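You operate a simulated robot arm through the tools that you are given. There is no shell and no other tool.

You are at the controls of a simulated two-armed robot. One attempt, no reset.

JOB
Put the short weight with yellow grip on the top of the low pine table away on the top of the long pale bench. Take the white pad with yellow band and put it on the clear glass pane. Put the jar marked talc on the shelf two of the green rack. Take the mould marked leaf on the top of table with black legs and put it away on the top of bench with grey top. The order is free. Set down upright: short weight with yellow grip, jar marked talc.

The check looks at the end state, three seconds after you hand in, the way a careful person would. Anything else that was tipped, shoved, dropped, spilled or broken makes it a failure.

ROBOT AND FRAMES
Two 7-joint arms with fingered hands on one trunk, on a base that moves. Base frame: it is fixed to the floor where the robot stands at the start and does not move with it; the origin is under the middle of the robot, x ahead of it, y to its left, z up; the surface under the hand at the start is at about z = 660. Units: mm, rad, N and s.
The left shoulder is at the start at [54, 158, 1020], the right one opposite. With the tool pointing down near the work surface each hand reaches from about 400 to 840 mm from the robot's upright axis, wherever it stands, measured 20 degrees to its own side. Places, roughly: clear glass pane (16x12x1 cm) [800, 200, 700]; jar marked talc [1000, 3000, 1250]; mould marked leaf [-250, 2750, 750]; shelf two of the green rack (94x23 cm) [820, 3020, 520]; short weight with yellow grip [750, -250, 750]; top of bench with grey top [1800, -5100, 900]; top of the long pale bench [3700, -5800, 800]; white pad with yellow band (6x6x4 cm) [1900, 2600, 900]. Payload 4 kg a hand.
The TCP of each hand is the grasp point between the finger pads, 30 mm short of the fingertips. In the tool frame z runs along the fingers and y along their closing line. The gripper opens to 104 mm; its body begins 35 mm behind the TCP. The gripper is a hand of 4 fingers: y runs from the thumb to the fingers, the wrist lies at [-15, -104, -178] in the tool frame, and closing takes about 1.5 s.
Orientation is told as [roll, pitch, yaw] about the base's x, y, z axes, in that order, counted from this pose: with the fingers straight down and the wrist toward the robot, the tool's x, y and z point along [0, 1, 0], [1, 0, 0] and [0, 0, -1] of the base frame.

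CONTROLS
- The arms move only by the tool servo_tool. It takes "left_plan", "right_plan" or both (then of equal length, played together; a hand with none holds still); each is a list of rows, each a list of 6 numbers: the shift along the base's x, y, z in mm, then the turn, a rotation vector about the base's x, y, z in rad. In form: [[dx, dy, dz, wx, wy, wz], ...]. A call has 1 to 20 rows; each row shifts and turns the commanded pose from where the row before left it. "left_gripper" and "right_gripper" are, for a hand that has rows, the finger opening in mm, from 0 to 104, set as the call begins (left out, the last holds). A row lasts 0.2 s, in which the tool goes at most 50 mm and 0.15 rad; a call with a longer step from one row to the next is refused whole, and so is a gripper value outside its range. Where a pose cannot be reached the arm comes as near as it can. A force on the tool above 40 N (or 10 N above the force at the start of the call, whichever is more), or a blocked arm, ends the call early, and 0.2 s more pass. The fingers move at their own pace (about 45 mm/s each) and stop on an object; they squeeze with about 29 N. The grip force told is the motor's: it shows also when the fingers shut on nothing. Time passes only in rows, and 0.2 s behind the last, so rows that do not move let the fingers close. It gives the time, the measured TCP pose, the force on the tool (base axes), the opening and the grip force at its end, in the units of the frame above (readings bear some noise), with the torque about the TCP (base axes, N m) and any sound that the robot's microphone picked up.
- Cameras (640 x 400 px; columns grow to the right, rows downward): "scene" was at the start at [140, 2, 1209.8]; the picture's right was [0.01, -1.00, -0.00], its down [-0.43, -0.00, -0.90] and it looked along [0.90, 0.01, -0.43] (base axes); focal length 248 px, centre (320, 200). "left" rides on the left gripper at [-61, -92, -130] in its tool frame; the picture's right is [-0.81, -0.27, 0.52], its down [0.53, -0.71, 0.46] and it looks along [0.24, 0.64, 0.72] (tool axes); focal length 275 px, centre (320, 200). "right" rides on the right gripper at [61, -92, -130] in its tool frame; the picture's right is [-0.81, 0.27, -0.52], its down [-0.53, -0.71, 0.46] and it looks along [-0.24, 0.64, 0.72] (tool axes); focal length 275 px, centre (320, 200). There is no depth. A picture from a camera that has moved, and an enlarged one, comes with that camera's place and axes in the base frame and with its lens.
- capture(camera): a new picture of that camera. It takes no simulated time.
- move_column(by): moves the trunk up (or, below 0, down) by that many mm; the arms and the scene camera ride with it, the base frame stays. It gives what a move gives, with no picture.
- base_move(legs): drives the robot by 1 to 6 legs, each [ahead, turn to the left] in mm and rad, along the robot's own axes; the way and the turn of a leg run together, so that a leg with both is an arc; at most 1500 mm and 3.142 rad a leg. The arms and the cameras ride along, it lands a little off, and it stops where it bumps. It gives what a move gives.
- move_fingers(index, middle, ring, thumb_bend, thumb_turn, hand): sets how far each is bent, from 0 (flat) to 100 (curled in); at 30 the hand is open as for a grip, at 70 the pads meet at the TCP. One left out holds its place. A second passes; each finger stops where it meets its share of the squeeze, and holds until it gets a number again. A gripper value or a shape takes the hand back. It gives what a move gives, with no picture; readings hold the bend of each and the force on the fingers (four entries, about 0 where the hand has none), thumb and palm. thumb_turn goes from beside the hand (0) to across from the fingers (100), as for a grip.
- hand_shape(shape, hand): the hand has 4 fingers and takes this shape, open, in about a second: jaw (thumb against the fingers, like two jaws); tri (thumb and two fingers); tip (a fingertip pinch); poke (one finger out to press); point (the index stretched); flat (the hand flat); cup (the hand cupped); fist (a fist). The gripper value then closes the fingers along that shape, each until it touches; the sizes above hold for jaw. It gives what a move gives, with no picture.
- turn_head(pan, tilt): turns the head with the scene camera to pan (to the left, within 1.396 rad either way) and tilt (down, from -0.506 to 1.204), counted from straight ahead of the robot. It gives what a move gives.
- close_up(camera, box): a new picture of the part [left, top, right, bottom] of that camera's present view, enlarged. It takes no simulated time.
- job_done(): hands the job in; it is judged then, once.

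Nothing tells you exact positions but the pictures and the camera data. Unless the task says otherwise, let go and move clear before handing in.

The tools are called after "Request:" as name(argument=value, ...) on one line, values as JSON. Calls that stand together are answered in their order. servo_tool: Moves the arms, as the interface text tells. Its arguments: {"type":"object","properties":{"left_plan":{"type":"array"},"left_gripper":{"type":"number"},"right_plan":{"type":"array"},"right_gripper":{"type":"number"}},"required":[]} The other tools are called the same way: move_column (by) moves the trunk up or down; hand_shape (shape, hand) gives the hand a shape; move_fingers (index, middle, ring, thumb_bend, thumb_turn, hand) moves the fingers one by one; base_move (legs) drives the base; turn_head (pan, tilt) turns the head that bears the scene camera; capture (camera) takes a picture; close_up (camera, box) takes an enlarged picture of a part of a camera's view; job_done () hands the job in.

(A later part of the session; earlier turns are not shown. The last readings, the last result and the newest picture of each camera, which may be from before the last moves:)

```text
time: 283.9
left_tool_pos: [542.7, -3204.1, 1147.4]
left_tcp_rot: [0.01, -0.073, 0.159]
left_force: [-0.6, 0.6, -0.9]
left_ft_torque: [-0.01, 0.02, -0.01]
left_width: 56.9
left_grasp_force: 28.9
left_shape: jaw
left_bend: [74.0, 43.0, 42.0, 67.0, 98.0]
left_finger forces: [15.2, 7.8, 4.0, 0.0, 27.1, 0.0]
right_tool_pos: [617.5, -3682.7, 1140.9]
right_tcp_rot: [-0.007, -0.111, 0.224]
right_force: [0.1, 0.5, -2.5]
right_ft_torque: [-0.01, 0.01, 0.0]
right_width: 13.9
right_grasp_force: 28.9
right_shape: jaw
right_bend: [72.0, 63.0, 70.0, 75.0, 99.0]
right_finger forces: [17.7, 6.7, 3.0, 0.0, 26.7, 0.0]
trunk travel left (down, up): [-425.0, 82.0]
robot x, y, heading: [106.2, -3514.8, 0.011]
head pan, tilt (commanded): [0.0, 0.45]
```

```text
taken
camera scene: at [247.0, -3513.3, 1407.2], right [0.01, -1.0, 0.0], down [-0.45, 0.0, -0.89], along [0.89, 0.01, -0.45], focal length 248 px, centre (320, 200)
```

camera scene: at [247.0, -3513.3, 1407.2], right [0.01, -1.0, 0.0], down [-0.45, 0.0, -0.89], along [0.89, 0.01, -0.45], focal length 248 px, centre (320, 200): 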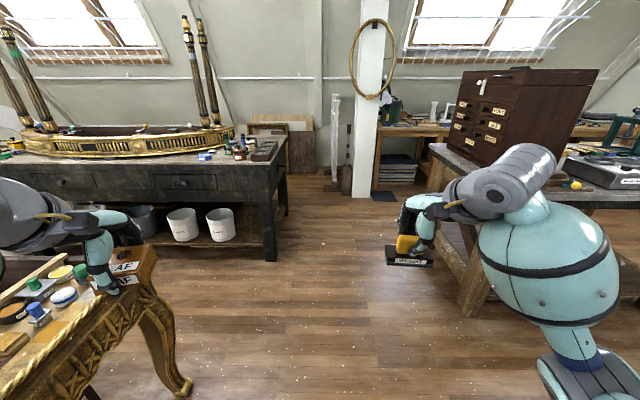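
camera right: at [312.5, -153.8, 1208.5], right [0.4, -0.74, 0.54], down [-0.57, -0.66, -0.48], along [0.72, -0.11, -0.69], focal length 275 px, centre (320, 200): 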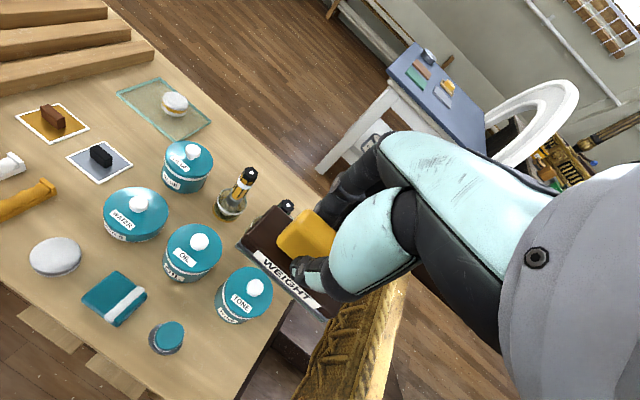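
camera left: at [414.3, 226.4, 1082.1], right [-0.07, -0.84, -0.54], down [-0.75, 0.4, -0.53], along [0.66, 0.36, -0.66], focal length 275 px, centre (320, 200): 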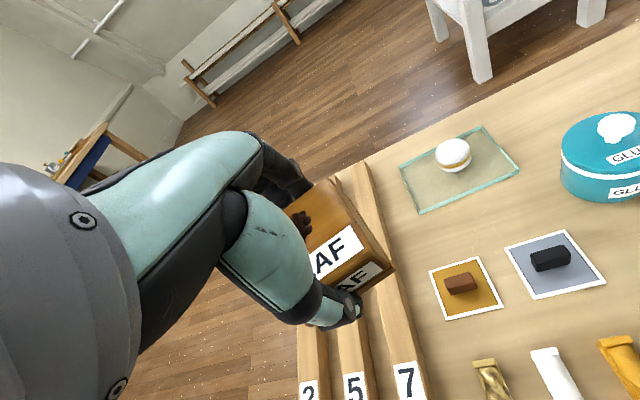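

Request:
base_move(legs=[[1480, -0.01]])

Request:
turn_head(pan=-0.9, tilt=0.5)

Request:
capture(camera="scene")

```text
time: 291.7
left_tool_pos: [2037.6, -3200.8, 1146.8]
left_tcp_rot: [0.015, -0.068, 0.152]
left_force: [0.7, 0.8, -1.1]
left_ft_torque: [0.03, 0.0, -0.03]
left_width: 56.9
left_grasp_force: 29.2
left_shape: jaw
left_bend: [74.0, 43.0, 42.0, 67.0, 98.0]
left_finger forces: [15.2, 7.8, 4.1, 0.0, 27.1, 0.0]
right_tool_pos: [2104.5, -3686.9, 1138.0]
right_tcp_rot: [-0.019, -0.082, 0.201]
right_force: [0.0, -0.1, -1.4]
right_ft_torque: [-0.01, 0.03, 0.03]
right_width: 13.9
right_grasp_force: 29.3
right_shape: jaw
right_bend: [72.0, 63.0, 70.0, 75.0, 99.0]
right_finger forces: [17.6, 6.7, 2.8, 0.0, 26.7, 0.0]
trunk travel left (down, up): [-425.0, 82.0]
robot x, y, heading: [1595.6, -3510.0, 0.003]
head pan, tilt (commanded): [0.0, 0.45]
```

```text
time: 292.9
left_tool_pos: [2022.5, -3201.9, 1152.6]
left_tcp_rot: [0.016, -0.083, 0.153]
left_force: [-0.9, 0.0, -0.4]
left_ft_torque: [-0.01, -0.05, 0.01]
left_width: 56.7
left_grasp_force: 29.1
left_shape: jaw
left_bend: [74.0, 43.0, 42.0, 67.0, 98.0]
left_finger forces: [15.2, 7.7, 4.0, 0.0, 27.2, 0.0]
right_tool_pos: [2093.0, -3683.5, 1146.3]
right_tcp_rot: [-0.011, -0.113, 0.211]
right_force: [-0.4, 0.6, -1.8]
right_ft_torque: [0.01, 0.02, 0.0]
right_width: 13.7
right_grasp_force: 29.0
right_shape: jaw
right_bend: [72.0, 63.0, 71.0, 75.0, 99.0]
right_finger forces: [17.6, 7.2, 2.5, 0.0, 26.8, 0.1]
trunk travel left (down, up): [-425.0, 82.0]
robot x, y, heading: [1593.0, -3505.1, 0.002]
head pan, tilt (commanded): [-0.901, 0.499]
```

```text
taken
camera scene: at [1703.3, -3580.7, 1403.2], right [-0.78, -0.62, 0.01], down [-0.31, 0.38, -0.87], along [0.54, -0.69, -0.49], focal length 248 px, centre (320, 200)
```

scene: 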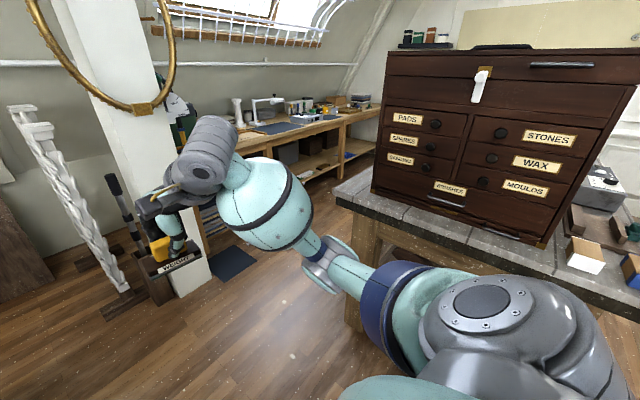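

The strip of grey bench top in front of the chest is free. I'll turn to face the bench.

Request:
base_move(legs=[[0, -1.573]])

Request:
turn_head(pan=0.2, tilt=0.6)

Request:
capture(camera="scene")

```text
time: 297.8
left_tool_pos: [1902.3, -3939.8, 1153.9]
left_tcp_rot: [0.016, -0.079, -1.426]
left_force: [0.5, 0.6, -0.9]
left_ft_torque: [-0.03, 0.01, 0.02]
left_width: 57.0
left_grasp_force: 29.0
left_shape: jaw
left_bend: [74.0, 43.0, 42.0, 67.0, 98.0]
left_finger forces: [15.2, 7.7, 4.1, 0.0, 27.0, 0.0]
right_tool_pos: [1416.4, -4003.5, 1143.0]
right_tcp_rot: [-0.022, -0.094, -1.376]
right_force: [-0.4, -0.4, -1.7]
right_ft_torque: [-0.01, 0.01, 0.0]
right_width: 14.1
right_grasp_force: 29.6
right_shape: jaw
right_bend: [72.0, 63.0, 71.0, 75.0, 99.0]
right_finger forces: [17.0, 6.8, 2.3, 0.1, 25.7, 0.0]
trunk travel left (down, up): [-425.0, 82.0]
robot x, y, heading: [1609.8, -3508.9, -1.575]
head pan, tilt (commanded): [-0.901, 0.499]
```

```text
time: 299.1
left_tool_pos: [1900.6, -3924.9, 1157.9]
left_tcp_rot: [0.016, -0.093, -1.424]
left_force: [-0.1, 1.1, -1.8]
left_ft_torque: [0.01, 0.0, -0.03]
left_width: 56.9
left_grasp_force: 28.6
left_shape: jaw
left_bend: [74.0, 43.0, 42.0, 67.0, 98.0]
left_finger forces: [15.2, 7.8, 4.0, 0.0, 27.0, 0.1]
right_tool_pos: [1418.9, -3991.4, 1151.3]
right_tcp_rot: [-0.016, -0.122, -1.37]
right_force: [0.4, -0.2, -1.8]
right_ft_torque: [0.01, 0.05, 0.03]
right_width: 13.9
right_grasp_force: 29.2
right_shape: jaw
right_bend: [72.0, 63.0, 71.0, 75.0, 99.0]
right_finger forces: [17.7, 6.9, 2.7, 0.0, 26.7, 0.0]
trunk travel left (down, up): [-425.0, 82.0]
robot x, y, heading: [1610.2, -3508.1, -1.582]
head pan, tilt (commanded): [0.201, 0.6]
```

```text
taken
camera scene: at [1626.3, -3645.2, 1393.8], right [-0.98, -0.19, 0.0], down [-0.11, 0.57, -0.82], along [0.16, -0.8, -0.58], focal length 248 px, centre (320, 200)
```

scene: 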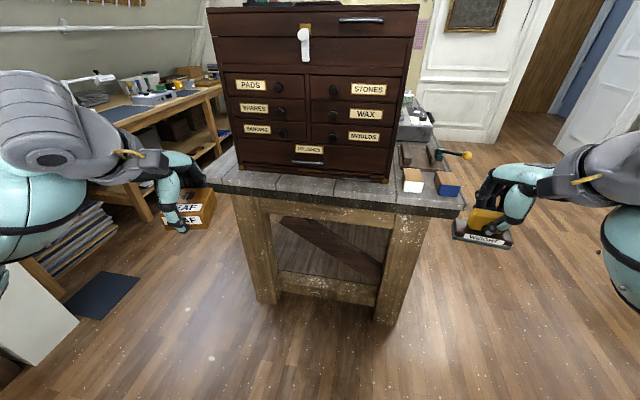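

Request:
capture(camera="left")

Request:
close_up(camera="scene", box=[190, 130, 480, 260])

```text
taken
camera left: at [1823.2, -3832.9, 1277.5], right [-0.83, 0.1, -0.55], down [0.44, 0.74, -0.51], along [0.36, -0.66, -0.66], focal length 275 px, centre (320, 200)
```

left: 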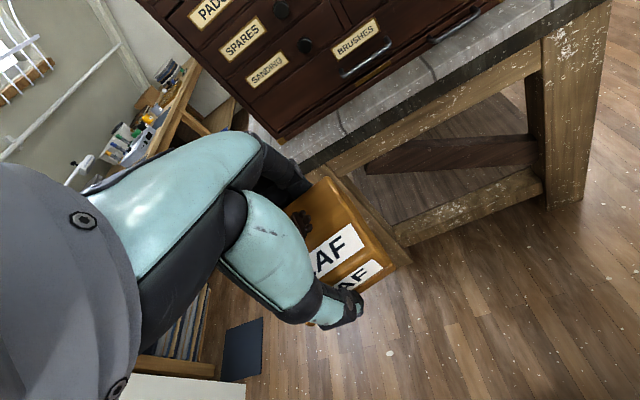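

```text
2.21 times, centred on (335, 195) of scene
camera zoom: at [1626.3, -3645.2, 1393.8], right [-0.98, -0.19, 0.0], down [-0.11, 0.57, -0.82], along [0.16, -0.8, -0.58], focal length 547 px, centre (287, 211)
```

zoom: 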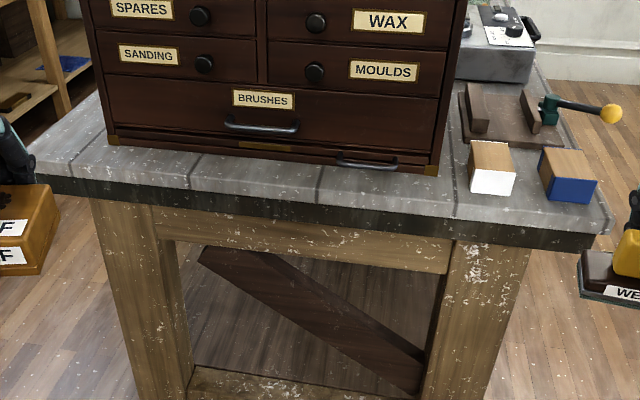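

Request:
close_up(camera="left", box=[220, 0, 520, 200])

Request:
close_up(camera="scene", box=[200, 130, 400, 230])

Request:
capture(camera="right")

```text
2.00 times, centred on (370, 100) of left
camera zoom: at [1823.2, -3832.9, 1277.5], right [-0.83, 0.1, -0.55], down [0.44, 0.74, -0.51], along [0.36, -0.66, -0.66], focal length 551 px, centre (220, 400)
```

zoom: 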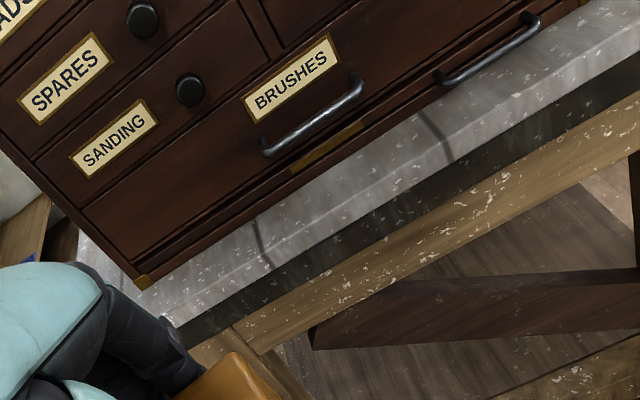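

```text
3.20 times, centred on (300, 180) of scene
camera zoom: at [1626.3, -3645.2, 1393.8], right [-0.98, -0.19, 0.0], down [-0.11, 0.57, -0.82], along [0.16, -0.8, -0.58], focal length 793 px, centre (384, 264)
```

zoom: 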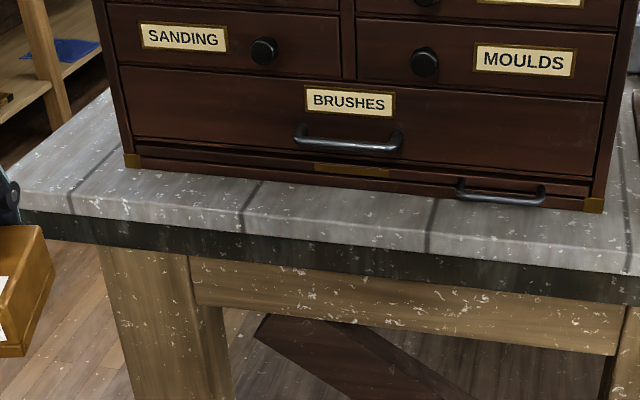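

```text
taken
camera right: at [1459.4, -3874.2, 1268.7], right [-0.74, -0.36, 0.56], down [-0.66, 0.53, -0.53], along [-0.1, -0.76, -0.64], focal length 275 px, centre (320, 200)
```

right: 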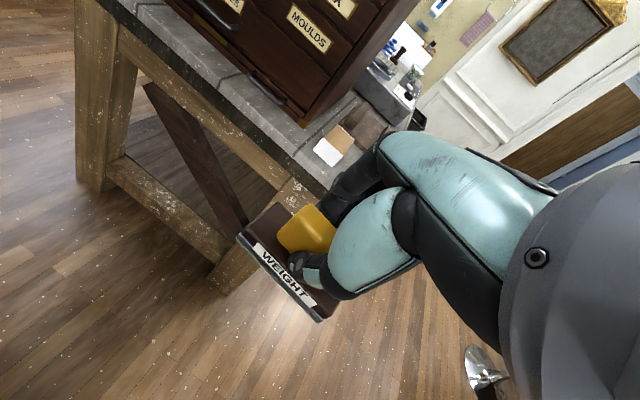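

The strip before the chest is about 110 mm deep; its left part (x≈1970) has plain drawer front behind it. I'll shift the robot about 140 mm that way and closer.

Request:
base_move(legs=[[0, 0.6], [250, 0], [0, -0.6]])

Request:
turn_head(pan=0.3, tilt=0.8)

Request:
capture(camera="scene")

Request:
capture(camera="left")

```text
time: 304.9
left_tool_pos: [2047.1, -4130.3, 1157.1]
left_tcp_rot: [0.015, -0.093, -1.416]
left_force: [-0.2, 0.2, -1.0]
left_ft_torque: [0.0, -0.01, 0.01]
left_width: 56.9
left_grasp_force: 29.0
left_shape: jaw
left_bend: [74.0, 43.0, 42.0, 67.0, 98.0]
left_finger forces: [15.0, 7.7, 4.1, 0.0, 26.9, 0.0]
right_tool_pos: [1562.0, -4198.5, 1149.2]
right_tcp_rot: [-0.026, -0.106, -1.366]
right_force: [-0.4, 0.4, -2.4]
right_ft_torque: [0.0, 0.0, 0.0]
right_width: 13.8
right_grasp_force: 28.9
right_shape: jaw
right_bend: [72.0, 63.0, 71.0, 76.0, 99.0]
right_finger forces: [17.3, 6.7, 2.4, 0.0, 25.8, 0.0]
trunk travel left (down, up): [-425.0, 82.0]
robot x, y, heading: [1755.2, -3716.2, -1.566]
head pan, tilt (commanded): [0.201, 0.6]
```

```text
time: 305.6
left_tool_pos: [2046.3, -4116.3, 1161.3]
left_tcp_rot: [0.016, -0.104, -1.412]
left_force: [0.0, -0.7, -1.2]
left_ft_torque: [-0.01, -0.03, -0.01]
left_width: 56.8
left_grasp_force: 29.3
left_shape: jaw
left_bend: [74.0, 43.0, 42.0, 67.0, 98.0]
left_finger forces: [15.1, 7.9, 4.3, 0.1, 27.2, 0.0]
right_tool_pos: [1564.0, -4185.5, 1156.1]
right_tcp_rot: [-0.019, -0.135, -1.359]
right_force: [-0.6, -0.3, -2.2]
right_ft_torque: [0.01, 0.01, 0.01]
right_width: 13.6
right_grasp_force: 28.4
right_shape: jaw
right_bend: [72.0, 63.0, 71.0, 76.0, 99.0]
right_finger forces: [17.7, 6.9, 2.7, 0.0, 26.8, 0.0]
trunk travel left (down, up): [-425.0, 82.0]
robot x, y, heading: [1755.3, -3717.4, -1.568]
head pan, tilt (commanded): [0.3, 0.799]
```

```text
taken
camera scene: at [1781.8, -3842.5, 1377.1], right [-0.95, -0.3, 0.0], down [-0.21, 0.69, -0.69], along [0.21, -0.66, -0.73], focal length 248 px, centre (320, 200)
```

scene: 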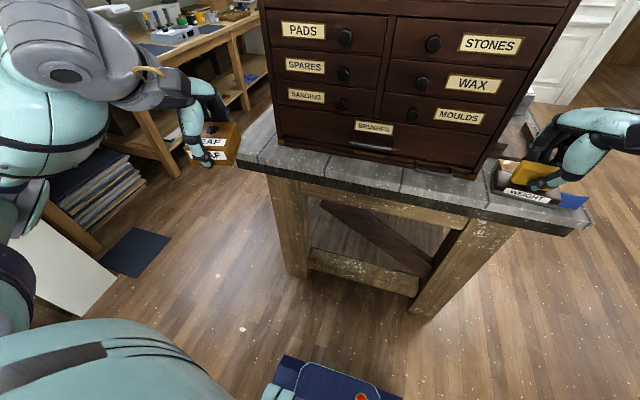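

```text
taken
camera left: at [1967.5, -4023.6, 1281.0], right [-0.83, 0.09, -0.55], down [0.43, 0.74, -0.52], along [0.36, -0.67, -0.65], focal length 275 px, centre (320, 200)
```

left: 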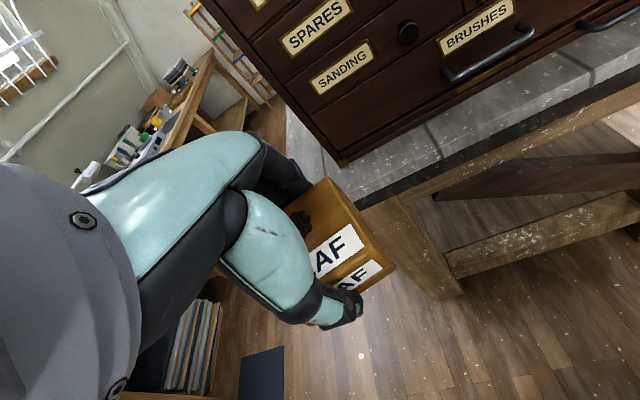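

Request:
close_up(camera="scene", box=[220, 90, 420, 210])

Request:
close_up(camera="left", box=[270, 40, 510, 220])

```text
3.20 times, centred on (320, 150) of scene
camera zoom: at [1781.8, -3842.5, 1377.1], right [-0.95, -0.3, 0.0], down [-0.21, 0.69, -0.69], along [0.21, -0.66, -0.73], focal length 793 px, centre (320, 360)
```

zoom: 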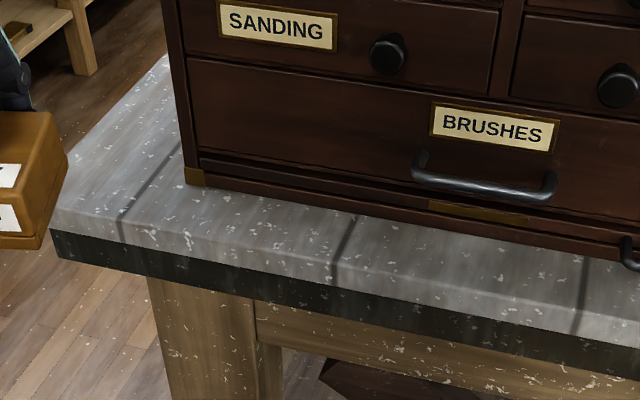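

```text
2.22 times, centred on (390, 130) of left
camera zoom: at [1967.5, -4023.6, 1281.0], right [-0.83, 0.09, -0.55], down [0.43, 0.74, -0.52], along [0.36, -0.67, -0.65], focal length 612 px, centre (164, 356)
```

zoom: 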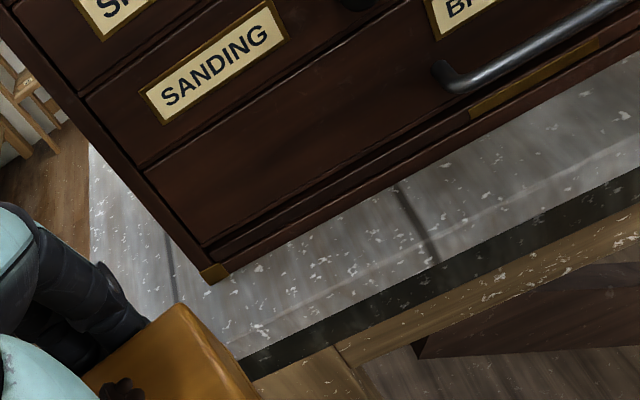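

Request:
capture(camera="right")

Request:
close_up(camera="right", box=[0, 0, 320, 200])

Request:
close_up(camera="left", box=[400, 0, 640, 150])

```text
taken
camera right: at [1603.9, -4067.5, 1272.4], right [-0.74, -0.37, 0.56], down [-0.67, 0.52, -0.54], along [-0.1, -0.77, -0.63], focal length 275 px, centre (320, 200)
```

right: 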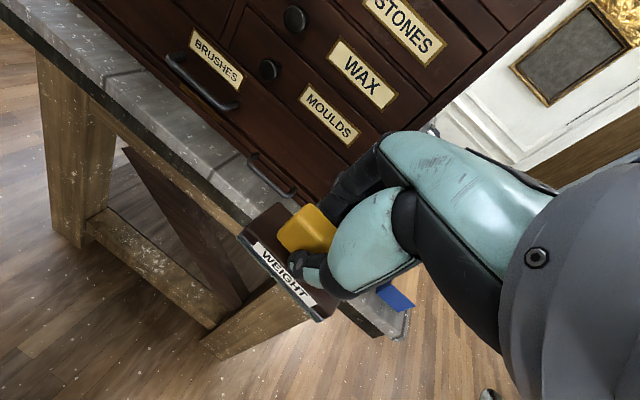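

```text
2.00 times, centred on (160, 100) of right
camera zoom: at [1603.9, -4067.5, 1272.4], right [-0.74, -0.37, 0.56], down [-0.67, 0.52, -0.54], along [-0.1, -0.77, -0.63], focal length 551 px, centre (640, 400)
```

zoom: 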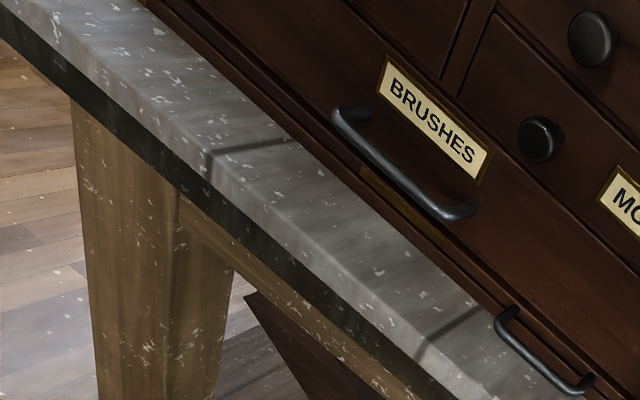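

```text
2.67 times, centred on (520, 75) of left
camera zoom: at [1967.5, -4023.6, 1281.0], right [-0.83, 0.09, -0.55], down [0.43, 0.74, -0.52], along [0.36, -0.67, -0.65], focal length 734 px, centre (-213, 533)
```

zoom: 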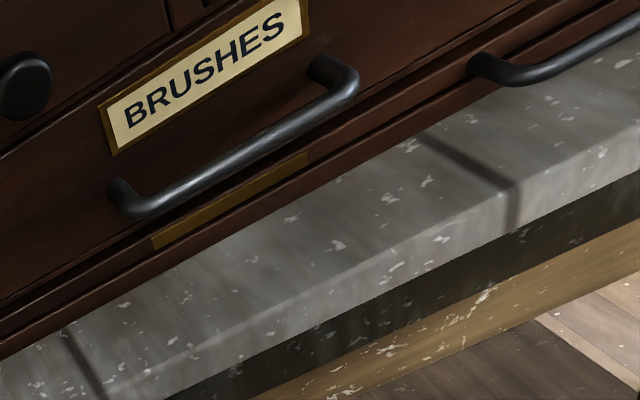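

Stereo from both wrist cameras puts the bench top at z≈924 and the strip only about 80 mm deep — too tight for fingers next to the chest. I'll look toward the gap on the bench's far side for a better spot and for the way to the pale bench.

Request:
base_move(legs=[[-220, 0]])

Request:
turn_head(pan=0.9, tilt=0.5)

Request:
capture(camera="scene")

```text
time: 307.3
left_tool_pos: [2045.6, -3897.0, 1161.6]
left_tcp_rot: [0.015, -0.104, -1.413]
left_force: [-0.1, 0.2, -0.9]
left_ft_torque: [-0.03, -0.02, -0.01]
left_width: 56.7
left_grasp_force: 29.4
left_shape: jaw
left_bend: [74.0, 43.0, 42.0, 67.0, 98.0]
left_finger forces: [15.2, 7.9, 4.1, 0.0, 27.1, 0.0]
right_tool_pos: [1565.0, -3965.8, 1156.0]
right_tcp_rot: [-0.02, -0.132, -1.359]
right_force: [0.1, 0.2, -2.0]
right_ft_torque: [0.02, -0.01, -0.03]
right_width: 13.7
right_grasp_force: 28.7
right_shape: jaw
right_bend: [72.0, 63.0, 71.0, 76.0, 99.0]
right_finger forces: [17.7, 7.0, 2.8, 0.0, 26.7, 0.1]
trunk travel left (down, up): [-425.0, 82.0]
robot x, y, heading: [1754.7, -3497.4, -1.568]
head pan, tilt (commanded): [0.3, 0.799]
```

```text
time: 308.3
left_tool_pos: [2049.7, -3890.5, 1167.3]
left_tcp_rot: [-0.006, -0.102, -1.39]
left_force: [-0.3, -1.2, -1.1]
left_ft_torque: [0.03, 0.02, -0.01]
left_width: 57.0
left_grasp_force: 28.6
left_shape: jaw
left_bend: [74.0, 43.0, 42.0, 67.0, 98.0]
left_finger forces: [15.1, 7.9, 4.1, 0.0, 27.2, 0.0]
right_tool_pos: [1568.6, -3955.1, 1165.1]
right_tcp_rot: [-0.008, -0.17, -1.346]
right_force: [0.2, -0.8, -2.0]
right_ft_torque: [0.0, -0.02, -0.01]
right_width: 13.8
right_grasp_force: 28.8
right_shape: jaw
right_bend: [72.0, 63.0, 71.0, 76.0, 99.0]
right_finger forces: [17.7, 6.7, 2.7, 0.0, 26.6, 0.0]
trunk travel left (down, up): [-425.0, 82.0]
robot x, y, heading: [1754.2, -3491.8, -1.57]
head pan, tilt (commanded): [0.901, 0.499]
```

```text
taken
camera scene: at [1829.1, -3601.7, 1403.2], right [-0.62, -0.78, -0.01], down [-0.38, 0.31, -0.87], along [0.69, -0.54, -0.49], focal length 248 px, centre (320, 200)
```

scene: 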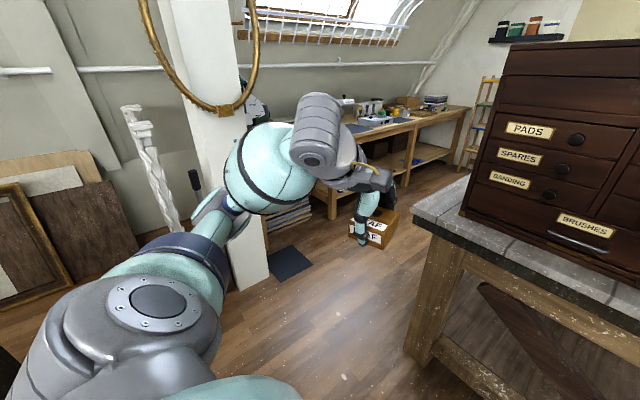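

The gap beside the post is too tight for my elbows, so I'll go round by the main aisle and the far end of the grey bench, checking its top for a roomier spot on the way.

Request:
base_move(legs=[[0, -1.57]])

Request:
base_move(legs=[[1180, 0]])

Request:
base_move(legs=[[0, 1.57]])

Request:
turn_head(pan=0.5, tilt=0.35)

Request:
capture(camera="scene")

```text
time: 311.7
left_tool_pos: [1568.9, -3952.9, 1183.3]
left_tcp_rot: [0.002, -0.109, -2.424]
left_force: [2.0, -3.6, 1.0]
left_ft_torque: [0.2, 0.1, -0.05]
left_width: 56.9
left_grasp_force: 28.9
left_shape: jaw
left_bend: [74.0, 43.0, 42.0, 67.0, 98.0]
left_finger forces: [15.0, 7.9, 4.2, 0.1, 27.2, 0.1]
right_tool_pos: [1272.2, -3556.3, 1171.6]
right_tcp_rot: [-0.029, -0.169, -2.403]
right_force: [-2.8, 4.6, -0.9]
right_ft_torque: [-0.11, -0.12, 0.11]
right_width: 14.2
right_grasp_force: 29.2
right_shape: jaw
right_bend: [72.0, 63.0, 71.0, 76.0, 98.0]
right_finger forces: [17.7, 8.5, 1.5, 0.0, 27.0, 0.0]
trunk travel left (down, up): [-425.0, 82.0]
robot x, y, heading: [1744.1, -3511.8, -2.531]
head pan, tilt (commanded): [0.901, 0.499]
stopped in leg 1: the robot was blocked; the commanded pose is now the measured one
```

```text
time: 318.0
left_tool_pos: [608.4, -4623.9, 1182.3]
left_tcp_rot: [-0.001, -0.109, -2.42]
left_force: [-0.3, -0.2, -0.8]
left_ft_torque: [-0.01, -0.05, 0.0]
left_width: 57.1
left_grasp_force: 29.3
left_shape: jaw
left_bend: [74.0, 43.0, 42.0, 67.0, 98.0]
left_finger forces: [15.1, 7.9, 4.1, 0.0, 27.2, 0.0]
right_tool_pos: [312.4, -4231.0, 1174.4]
right_tcp_rot: [-0.018, -0.176, -2.396]
right_force: [0.5, -0.5, -1.8]
right_ft_torque: [0.0, -0.08, 0.0]
right_width: 14.2
right_grasp_force: 28.7
right_shape: jaw
right_bend: [72.0, 63.0, 71.0, 76.0, 98.0]
right_finger forces: [17.6, 8.2, 1.3, 0.0, 26.8, 0.0]
trunk travel left (down, up): [-425.0, 82.0]
robot x, y, heading: [782.8, -4186.1, -2.531]
head pan, tilt (commanded): [0.901, 0.499]
```

```text
time: 322.9
left_tool_pos: [1216.5, -4355.0, 1188.8]
left_tcp_rot: [0.0, -0.1, -0.85]
left_force: [-0.4, 0.5, -0.9]
left_ft_torque: [0.03, -0.01, -0.01]
left_width: 57.0
left_grasp_force: 28.8
left_shape: jaw
left_bend: [74.0, 43.0, 42.0, 67.0, 98.0]
left_finger forces: [15.2, 7.7, 4.0, 0.0, 27.1, 0.1]
right_tool_pos: [822.9, -4652.2, 1180.9]
right_tcp_rot: [-0.017, -0.168, -0.821]
right_force: [0.2, 0.0, -1.9]
right_ft_torque: [0.03, -0.01, -0.02]
right_width: 13.8
right_grasp_force: 29.3
right_shape: jaw
right_bend: [72.0, 63.0, 71.0, 76.0, 98.0]
right_finger forces: [17.1, 7.6, 1.4, 0.1, 25.7, 0.0]
trunk travel left (down, up): [-425.0, 82.0]
robot x, y, heading: [775.3, -4190.5, -0.959]
head pan, tilt (commanded): [0.901, 0.499]
```

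```text
time: 323.8
left_tool_pos: [1215.2, -4345.3, 1196.7]
left_tcp_rot: [-0.019, -0.097, -0.825]
left_force: [0.1, -0.1, -1.0]
left_ft_torque: [0.04, -0.01, 0.0]
left_width: 56.8
left_grasp_force: 29.3
left_shape: jaw
left_bend: [74.0, 43.0, 42.0, 67.0, 98.0]
left_finger forces: [15.1, 7.9, 4.1, 0.0, 27.1, 0.1]
right_tool_pos: [815.8, -4648.7, 1187.0]
right_tcp_rot: [0.005, -0.166, -0.842]
right_force: [-0.3, -0.2, -1.0]
right_ft_torque: [0.02, 0.04, 0.0]
right_width: 14.1
right_grasp_force: 29.2
right_shape: jaw
right_bend: [72.0, 63.0, 71.0, 76.0, 98.0]
right_finger forces: [17.3, 7.8, 1.3, 0.0, 26.2, 0.1]
trunk travel left (down, up): [-425.0, 82.0]
robot x, y, heading: [774.7, -4192.3, -0.961]
head pan, tilt (commanded): [0.499, 0.351]
```

```text
taken
camera scene: at [886.9, -4270.6, 1416.7], right [-0.45, -0.9, -0.01], down [-0.31, 0.16, -0.94], along [0.84, -0.41, -0.35], focal length 248 px, centre (320, 200)
```

scene: 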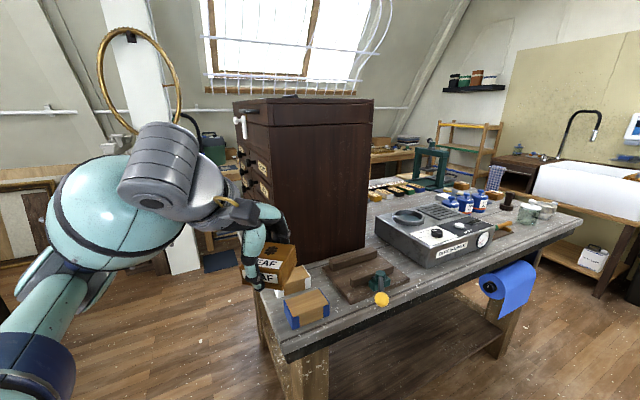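

I should check each drive step separately. From here I have a clear view of the bench top's aisle side, so I'll zoom in to find free space.

Request:
close_up(camera="scene", box=[260, 140, 600, 360])

Request:
close_up(camera="scene", box=[360, 140, 600, 290])

```text
1.82 times, centred on (430, 250) of scene
camera zoom: at [886.9, -4270.6, 1416.7], right [-0.45, -0.9, -0.01], down [-0.31, 0.16, -0.94], along [0.84, -0.41, -0.35], focal length 451 px, centre (120, 109)
```

zoom: 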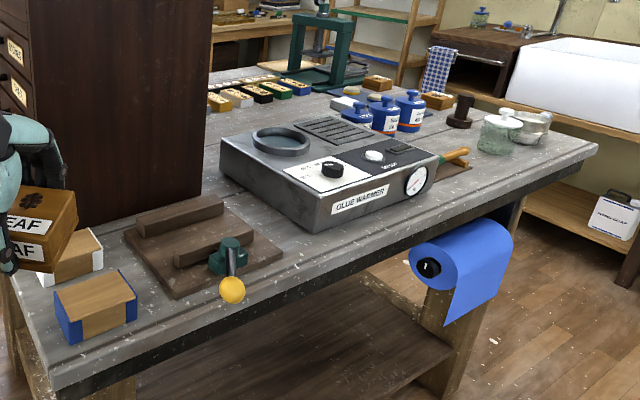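

```text
2.67 times, centred on (480, 215) of scene
camera zoom: at [886.9, -4270.6, 1416.7], right [-0.45, -0.9, -0.01], down [-0.31, 0.16, -0.94], along [0.84, -0.41, -0.35], focal length 661 px, centre (-107, 160)
```

zoom: 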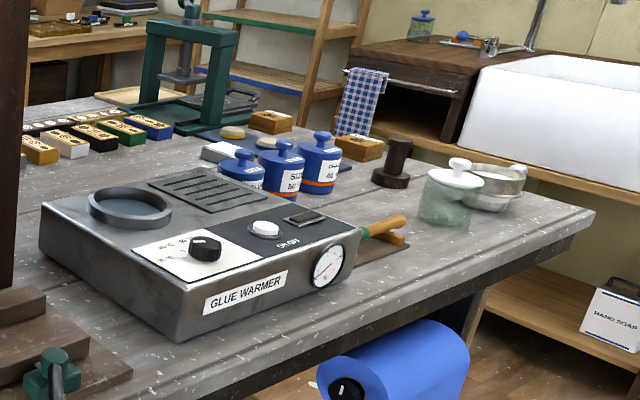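

There is a free patch on the grey bench near (1325, -5440), between the small handled board and the glass jar. I'll drive down the aisle to stand opposite it, one step at a time.

Request:
base_move(legs=[[0, -0.66]])

```text
time: 326.2
left_tool_pos: [1025.4, -4583.2, 1198.5]
left_tcp_rot: [-0.002, -0.093, -1.515]
left_force: [0.5, 0.4, -0.3]
left_ft_torque: [0.02, 0.0, 0.0]
left_width: 56.9
left_grasp_force: 29.0
left_shape: jaw
left_bend: [74.0, 44.0, 42.0, 67.0, 98.0]
left_finger forces: [15.1, 7.7, 4.2, 0.0, 27.0, 0.0]
right_tool_pos: [527.3, -4577.8, 1189.1]
right_tcp_rot: [-0.019, -0.164, -1.48]
right_force: [0.0, -0.3, -1.1]
right_ft_torque: [-0.04, 0.0, 0.0]
right_width: 14.4
right_grasp_force: 29.2
right_shape: jaw
right_bend: [72.0, 63.0, 71.0, 76.0, 98.0]
right_finger forces: [17.2, 7.6, 1.3, 0.0, 25.6, 0.0]
trunk travel left (down, up): [-425.0, 82.0]
robot x, y, heading: [775.8, -4194.9, -1.626]
head pan, tilt (commanded): [0.499, 0.351]
```

Request:
base_move(legs=[[1440, 0]])

Request:
turn_head(pan=0.9, tilt=0.5)

Request:
capture(camera="scene")

```text
time: 333.8
left_tool_pos: [937.3, -6007.6, 1207.9]
left_tcp_rot: [0.0, -0.092, -1.534]
left_force: [-0.3, 0.5, -1.5]
left_ft_torque: [0.0, 0.04, 0.0]
left_width: 56.7
left_grasp_force: 28.8
left_shape: jaw
left_bend: [74.0, 43.0, 42.0, 67.0, 98.0]
left_finger forces: [15.1, 7.9, 4.1, 0.0, 27.4, 0.0]
right_tool_pos: [438.5, -5996.0, 1197.8]
right_tcp_rot: [-0.022, -0.157, -1.487]
right_force: [-0.3, -0.4, -1.5]
right_ft_torque: [0.01, 0.0, -0.01]
right_width: 14.0
right_grasp_force: 28.9
right_shape: jaw
right_bend: [72.0, 63.0, 71.0, 76.0, 98.0]
right_finger forces: [17.9, 7.7, 1.4, 0.0, 26.7, 0.1]
trunk travel left (down, up): [-425.0, 82.0]
robot x, y, heading: [696.5, -5618.8, -1.634]
head pan, tilt (commanded): [0.499, 0.351]
```

```text
time: 334.6
left_tool_pos: [941.9, -5999.7, 1214.6]
left_tcp_rot: [-0.018, -0.091, -1.514]
left_force: [-0.1, 0.9, -1.0]
left_ft_torque: [-0.04, 0.02, -0.03]
left_width: 57.0
left_grasp_force: 29.0
left_shape: jaw
left_bend: [74.0, 43.0, 42.0, 67.0, 98.0]
left_finger forces: [15.2, 7.9, 4.1, 0.0, 27.3, 0.1]
right_tool_pos: [435.7, -5988.5, 1204.1]
right_tcp_rot: [-0.001, -0.154, -1.506]
right_force: [-0.3, 0.7, -1.7]
right_ft_torque: [0.02, 0.0, 0.01]
right_width: 14.2
right_grasp_force: 29.0
right_shape: jaw
right_bend: [72.0, 63.0, 71.0, 76.0, 98.0]
right_finger forces: [18.0, 7.7, 1.4, 0.0, 26.8, 0.1]
trunk travel left (down, up): [-425.0, 82.0]
robot x, y, heading: [699.0, -5624.9, -1.631]
head pan, tilt (commanded): [0.901, 0.499]
```

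```text
taken
camera scene: at [761.2, -5728.0, 1403.4], right [-0.67, -0.74, -0.01], down [-0.35, 0.33, -0.87], along [0.65, -0.58, -0.49], focal length 248 px, centre (320, 200)
```

scene: 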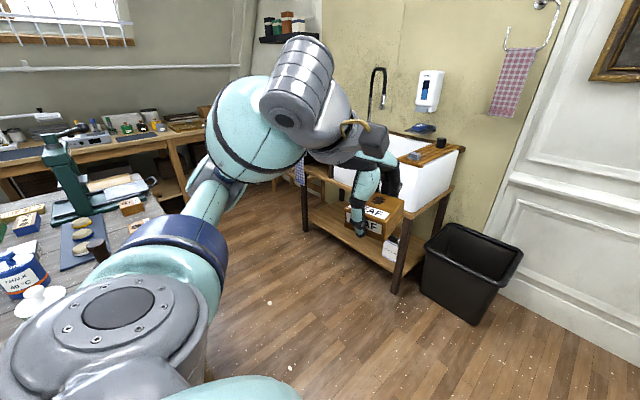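

Request:
base_move(legs=[[0, 1.631]])

Request:
turn_head(pan=0.25, tilt=0.7)

Request:
capture(camera="scene")

Request:
capture(camera="left")

```text
time: 339.7
left_tool_pos: [1059.4, -5354.8, 1214.8]
left_tcp_rot: [-0.001, -0.09, 0.091]
left_force: [-0.4, -0.5, -0.7]
left_ft_torque: [-0.04, 0.03, 0.03]
left_width: 57.1
left_grasp_force: 29.7
left_shape: jaw
left_bend: [74.0, 43.0, 42.0, 67.0, 98.0]
left_finger forces: [15.1, 7.8, 4.1, 0.1, 27.2, 0.1]
right_tool_pos: [1078.3, -5857.8, 1207.0]
right_tcp_rot: [-0.024, -0.15, 0.143]
right_force: [-0.3, -0.3, -1.6]
right_ft_torque: [-0.02, 0.03, -0.03]
right_width: 14.1
right_grasp_force: 28.7
right_shape: jaw
right_bend: [72.0, 63.0, 71.0, 76.0, 98.0]
right_finger forces: [17.2, 7.4, 1.3, 0.0, 25.7, 0.0]
trunk travel left (down, up): [-425.0, 82.0]
robot x, y, heading: [694.9, -5631.5, -0.009]
head pan, tilt (commanded): [0.901, 0.499]
```

```text
time: 340.7
left_tool_pos: [1050.8, -5352.6, 1222.0]
left_tcp_rot: [-0.017, -0.092, 0.106]
left_force: [0.6, -0.3, -1.3]
left_ft_torque: [-0.01, 0.01, 0.01]
left_width: 57.0
left_grasp_force: 29.0
left_shape: jaw
left_bend: [74.0, 43.0, 42.0, 67.0, 98.0]
left_finger forces: [15.2, 7.9, 4.0, 0.0, 27.2, 0.1]
right_tool_pos: [1071.5, -5861.1, 1213.2]
right_tcp_rot: [-0.002, -0.148, 0.125]
right_force: [-0.6, 0.4, -1.5]
right_ft_torque: [0.0, 0.04, 0.01]
right_width: 14.1
right_grasp_force: 28.5
right_shape: jaw
right_bend: [72.0, 63.0, 71.0, 76.0, 98.0]
right_finger forces: [17.9, 7.7, 1.4, 0.0, 26.5, 0.0]
trunk travel left (down, up): [-425.0, 82.0]
robot x, y, heading: [695.1, -5632.9, -0.007]
head pan, tilt (commanded): [0.25, 0.7]
```

```text
taken
camera scene: at [828.2, -5610.8, 1385.2], right [0.24, -0.97, 0.0], down [-0.64, -0.15, -0.76], along [0.73, 0.18, -0.65], focal length 248 px, centre (320, 200)
```

scene: 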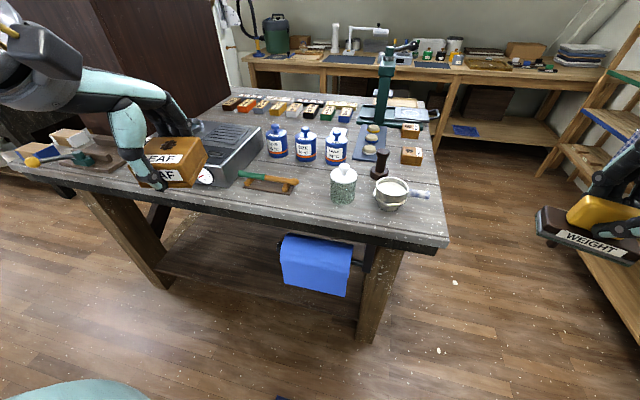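

```text
taken
camera left: at [953.4, -5422.4, 1344.6], right [-0.14, -0.84, -0.53], down [-0.72, 0.45, -0.53], along [0.68, 0.31, -0.67], focal length 275 px, centre (320, 200)
```

left: 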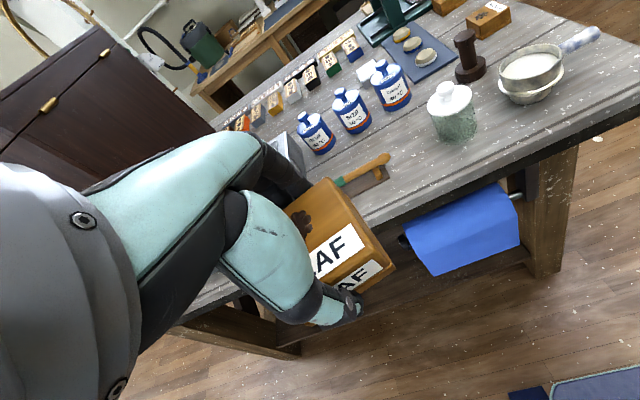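

From here the patch is plainly free: between the scraper's end (y≈-5398) and the glass jar (y≈-5510). I'll bring the mould over (1318, -5455), levelling the hand on the way.

Request:
servo_tool(left_plan=[[20, -8, -12, 0.001, 0.009, -0.01], [27, -10, -18, 0.002, 0.009, -0.01], [27, -10, -18, 0.002, 0.009, -0.01], [28, -10, -18, 0.002, 0.009, -0.01], [28, -11, -19, 0.002, 0.009, -0.01], [28, -11, -19, 0.002, 0.009, -0.01], [28, -11, -19, 0.002, 0.009, -0.01], [28, -11, -19, 0.002, 0.009, -0.01], [28, -11, -19, 0.002, 0.009, -0.01], [25, -9, -15, 0.001, 0.009, -0.01], [0, 0, 0, 0, 0, 0]])

Request:
capture(camera="left")

Request:
capture(camera="scene")

```text
time: 343.1
left_tool_pos: [1312.7, -5456.2, 1044.3]
left_tcp_rot: [0.018, -0.012, -0.01]
left_force: [0.2, -0.4, -1.4]
left_ft_torque: [0.0, 0.02, -0.01]
left_width: 57.0
left_grasp_force: 29.4
left_shape: jaw
left_bend: [74.0, 43.0, 42.0, 67.0, 98.0]
left_finger forces: [15.3, 7.9, 3.9, 0.0, 27.1, 0.0]
right_tool_pos: [1070.8, -5859.7, 1212.8]
right_tcp_rot: [-0.006, -0.146, 0.125]
right_force: [0.4, -0.4, -1.5]
right_ft_torque: [-0.04, 0.02, 0.02]
right_width: 14.1
right_grasp_force: 28.8
right_shape: jaw
right_bend: [72.0, 63.0, 71.0, 76.0, 98.0]
right_finger forces: [17.9, 7.7, 1.4, 0.0, 26.4, 0.1]
trunk travel left (down, up): [-425.0, 82.0]
robot x, y, heading: [696.3, -5632.3, -0.01]
head pan, tilt (commanded): [0.25, 0.7]
```

```text
taken
camera left: at [1218.4, -5520.0, 1171.5], right [-0.28, -0.8, -0.54], down [-0.7, 0.55, -0.45], along [0.66, 0.25, -0.71], focal length 275 px, centre (320, 200)
```

left: 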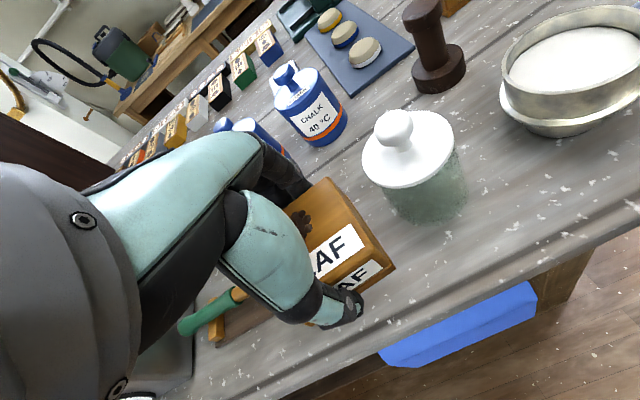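

```text
taken
camera scene: at [827.6, -5609.8, 1385.3], right [0.24, -0.97, 0.0], down [-0.64, -0.15, -0.76], along [0.73, 0.18, -0.65], focal length 248 px, centre (320, 200)
```

scene: 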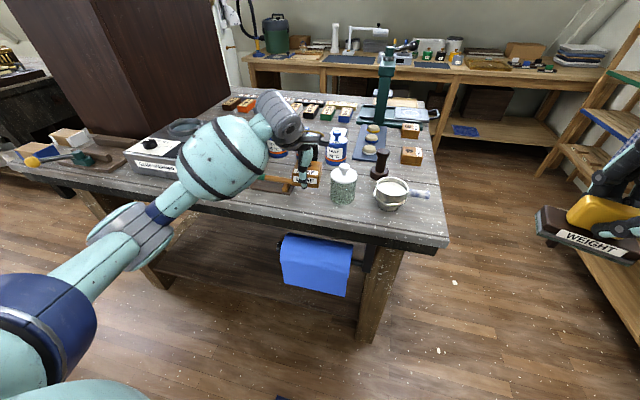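

Request:
servo_tool(left_plan=[[3, 2, -14, 0, 0.004, 0], [3, 2, -16, 0, 0.004, 0], [2, 2, -16, 0, 0.004, 0], [0, 0, -12, 0, 0, 0], [0, 0, 0, 0, 0, 0]])

Request:
capture(camera="left")

Request:
close_up(camera="scene", box=[230, 130, 400, 240])

```text
time: 344.3
left_tool_pos: [1321.3, -5450.1, 984.5]
left_tcp_rot: [0.02, -0.001, -0.01]
left_force: [-0.4, -0.5, -1.0]
left_ft_torque: [0.03, 0.02, 0.01]
left_width: 56.8
left_grasp_force: 29.1
left_shape: jaw
left_bend: [74.0, 43.0, 42.0, 67.0, 98.0]
left_finger forces: [15.3, 7.8, 4.1, 0.0, 27.1, 0.0]
right_tool_pos: [1070.5, -5859.8, 1213.7]
right_tcp_rot: [-0.006, -0.147, 0.122]
right_force: [-0.1, 0.4, -2.1]
right_ft_torque: [0.01, 0.03, 0.01]
right_width: 14.0
right_grasp_force: 29.2
right_shape: jaw
right_bend: [72.0, 63.0, 71.0, 76.0, 98.0]
right_finger forces: [18.0, 7.7, 1.4, 0.0, 26.6, 0.0]
trunk travel left (down, up): [-425.0, 82.0]
robot x, y, heading: [697.4, -5632.2, -0.012]
head pan, tilt (commanded): [0.25, 0.7]
```

```text
taken
camera left: at [1227.8, -5513.4, 1114.0], right [-0.28, -0.8, -0.53], down [-0.71, 0.55, -0.44], along [0.65, 0.25, -0.72], focal length 275 px, centre (320, 200)
```

left: 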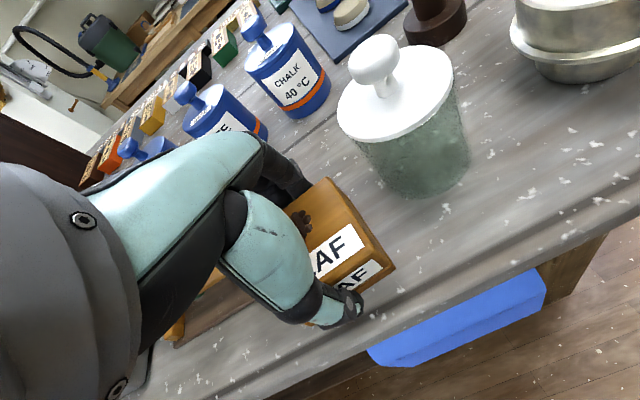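

```text
3.64 times, centred on (315, 185) of scene
camera zoom: at [828.0, -5610.1, 1385.2], right [0.24, -0.97, 0.0], down [-0.64, -0.15, -0.76], along [0.73, 0.18, -0.65], focal length 901 px, centre (338, 254)
```

zoom: 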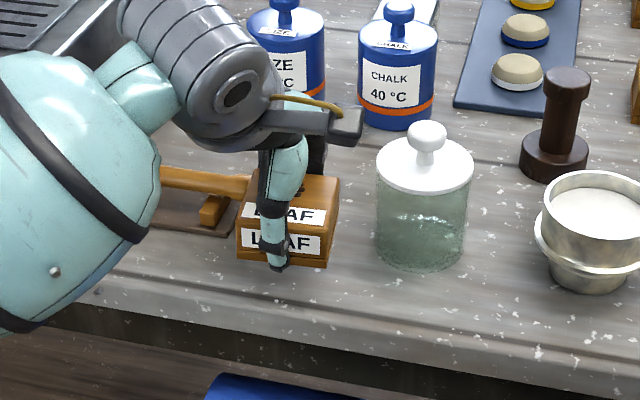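

The scraper's handle end is close behind the mould's left rear corner, so I'll shift slightly toward the front edge and the jar before lowering.

Request:
servo_tool(left_plan=[[-5, -3, 0, 0, 0, 0], [-5, -3, 0, 0, 0, 0], [-4, -3, 0, 0, 0, 0], [0, 0, -6, 0, 0, 0], [0, 0, -5, 0, 0, 0], [0, 0, 0, 0, 0, 0]])

Request:
close_up(camera="scene", box=[230, 130, 400, 240])

Request:
capture(camera="left")

```text
time: 345.7
left_tool_pos: [1306.2, -5459.3, 974.2]
left_tcp_rot: [0.018, 0.002, -0.011]
left_force: [0.4, 1.0, -1.1]
left_ft_torque: [-0.01, 0.0, 0.01]
left_width: 56.8
left_grasp_force: 29.5
left_shape: jaw
left_bend: [74.0, 43.0, 42.0, 67.0, 98.0]
left_finger forces: [15.2, 7.8, 4.0, 0.0, 27.1, 0.0]
right_tool_pos: [1070.1, -5860.7, 1213.9]
right_tcp_rot: [-0.005, -0.146, 0.123]
right_force: [-0.5, 0.0, -3.0]
right_ft_torque: [-0.01, 0.01, -0.01]
right_width: 14.0
right_grasp_force: 28.9
right_shape: jaw
right_bend: [72.0, 63.0, 71.0, 76.0, 98.0]
right_finger forces: [18.0, 7.6, 1.3, 0.0, 26.5, 0.1]
trunk travel left (down, up): [-425.0, 82.0]
robot x, y, heading: [694.6, -5628.9, -0.007]
head pan, tilt (commanded): [0.25, 0.7]
```

```text
3.64 times, centred on (315, 185) of scene
camera zoom: at [828.1, -5610.2, 1385.2], right [0.24, -0.97, 0.0], down [-0.64, -0.15, -0.76], along [0.73, 0.18, -0.65], focal length 901 px, centre (338, 254)
```

zoom: 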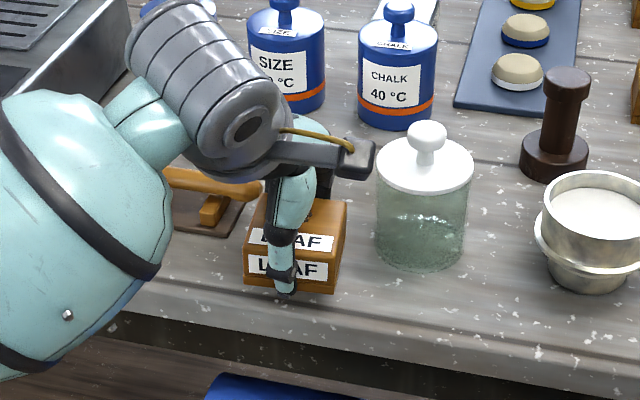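

```text
taken
camera left: at [1213.8, -5522.4, 1103.3], right [-0.28, -0.8, -0.53], down [-0.71, 0.55, -0.44], along [0.65, 0.25, -0.72], focal length 275 px, centre (320, 200)
```

left: 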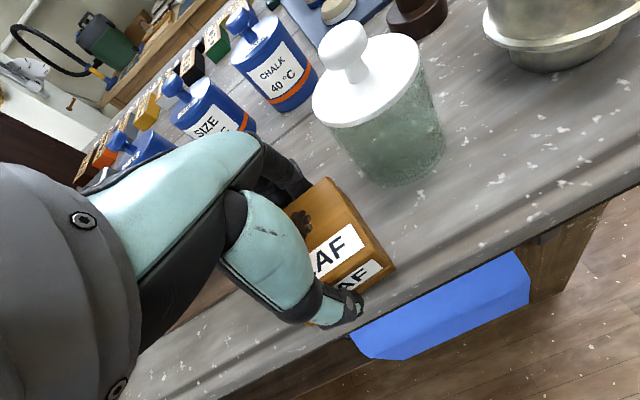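

Request:
servo_tool(left_plan=[[0, 0, -4, 0, 0, 0], [0, 0, -3, 0, 0, 0], [0, 0, -3, 0, 0, 0], [0, 0, 0, 0, 0, 0]])

Request:
servo_tool(left_plan=[[0, 0, -2, 0, 0, 0], [0, 0, -2, 0, 0, 0], [0, 0, 0, 0, 0, 0]])

```text
time: 346.7
left_tool_pos: [1307.2, -5459.3, 964.4]
left_tcp_rot: [0.019, 0.003, -0.01]
left_force: [0.3, -0.7, -0.7]
left_ft_torque: [-0.02, 0.01, 0.01]
left_width: 56.5
left_grasp_force: 28.5
left_shape: jaw
left_bend: [74.0, 43.0, 42.0, 67.0, 98.0]
left_finger forces: [15.3, 7.8, 4.1, 0.1, 27.1, 0.1]
right_tool_pos: [1070.7, -5859.6, 1214.0]
right_tcp_rot: [-0.006, -0.147, 0.125]
right_force: [-0.5, -0.6, -2.0]
right_ft_torque: [0.0, -0.03, -0.01]
right_width: 13.9
right_grasp_force: 29.3
right_shape: jaw
right_bend: [72.0, 63.0, 71.0, 76.0, 98.0]
right_finger forces: [17.8, 7.7, 1.4, 0.0, 26.5, 0.0]
trunk travel left (down, up): [-425.0, 82.0]
robot x, y, heading: [693.1, -5630.1, -0.003]
head pan, tilt (commanded): [0.25, 0.7]
```

```text
time: 347.5
left_tool_pos: [1306.9, -5460.5, 961.0]
left_tcp_rot: [0.02, 0.001, -0.01]
left_force: [0.3, 0.1, -1.7]
left_ft_torque: [-0.01, -0.03, 0.0]
left_width: 57.1
left_grasp_force: 28.7
left_shape: jaw
left_bend: [74.0, 43.0, 42.0, 67.0, 98.0]
left_finger forces: [15.2, 7.7, 4.0, 0.0, 27.1, 0.0]
right_tool_pos: [1069.8, -5860.1, 1214.3]
right_tcp_rot: [-0.006, -0.147, 0.125]
right_force: [-0.5, 0.1, -1.1]
right_ft_torque: [-0.02, 0.0, 0.02]
right_width: 14.5
right_grasp_force: 28.9
right_shape: jaw
right_bend: [72.0, 63.0, 71.0, 76.0, 98.0]
right_finger forces: [17.8, 7.7, 1.5, 0.0, 26.6, 0.0]
trunk travel left (down, up): [-425.0, 82.0]
robot x, y, heading: [695.0, -5630.9, -0.011]
head pan, tilt (commanded): [0.25, 0.7]
```

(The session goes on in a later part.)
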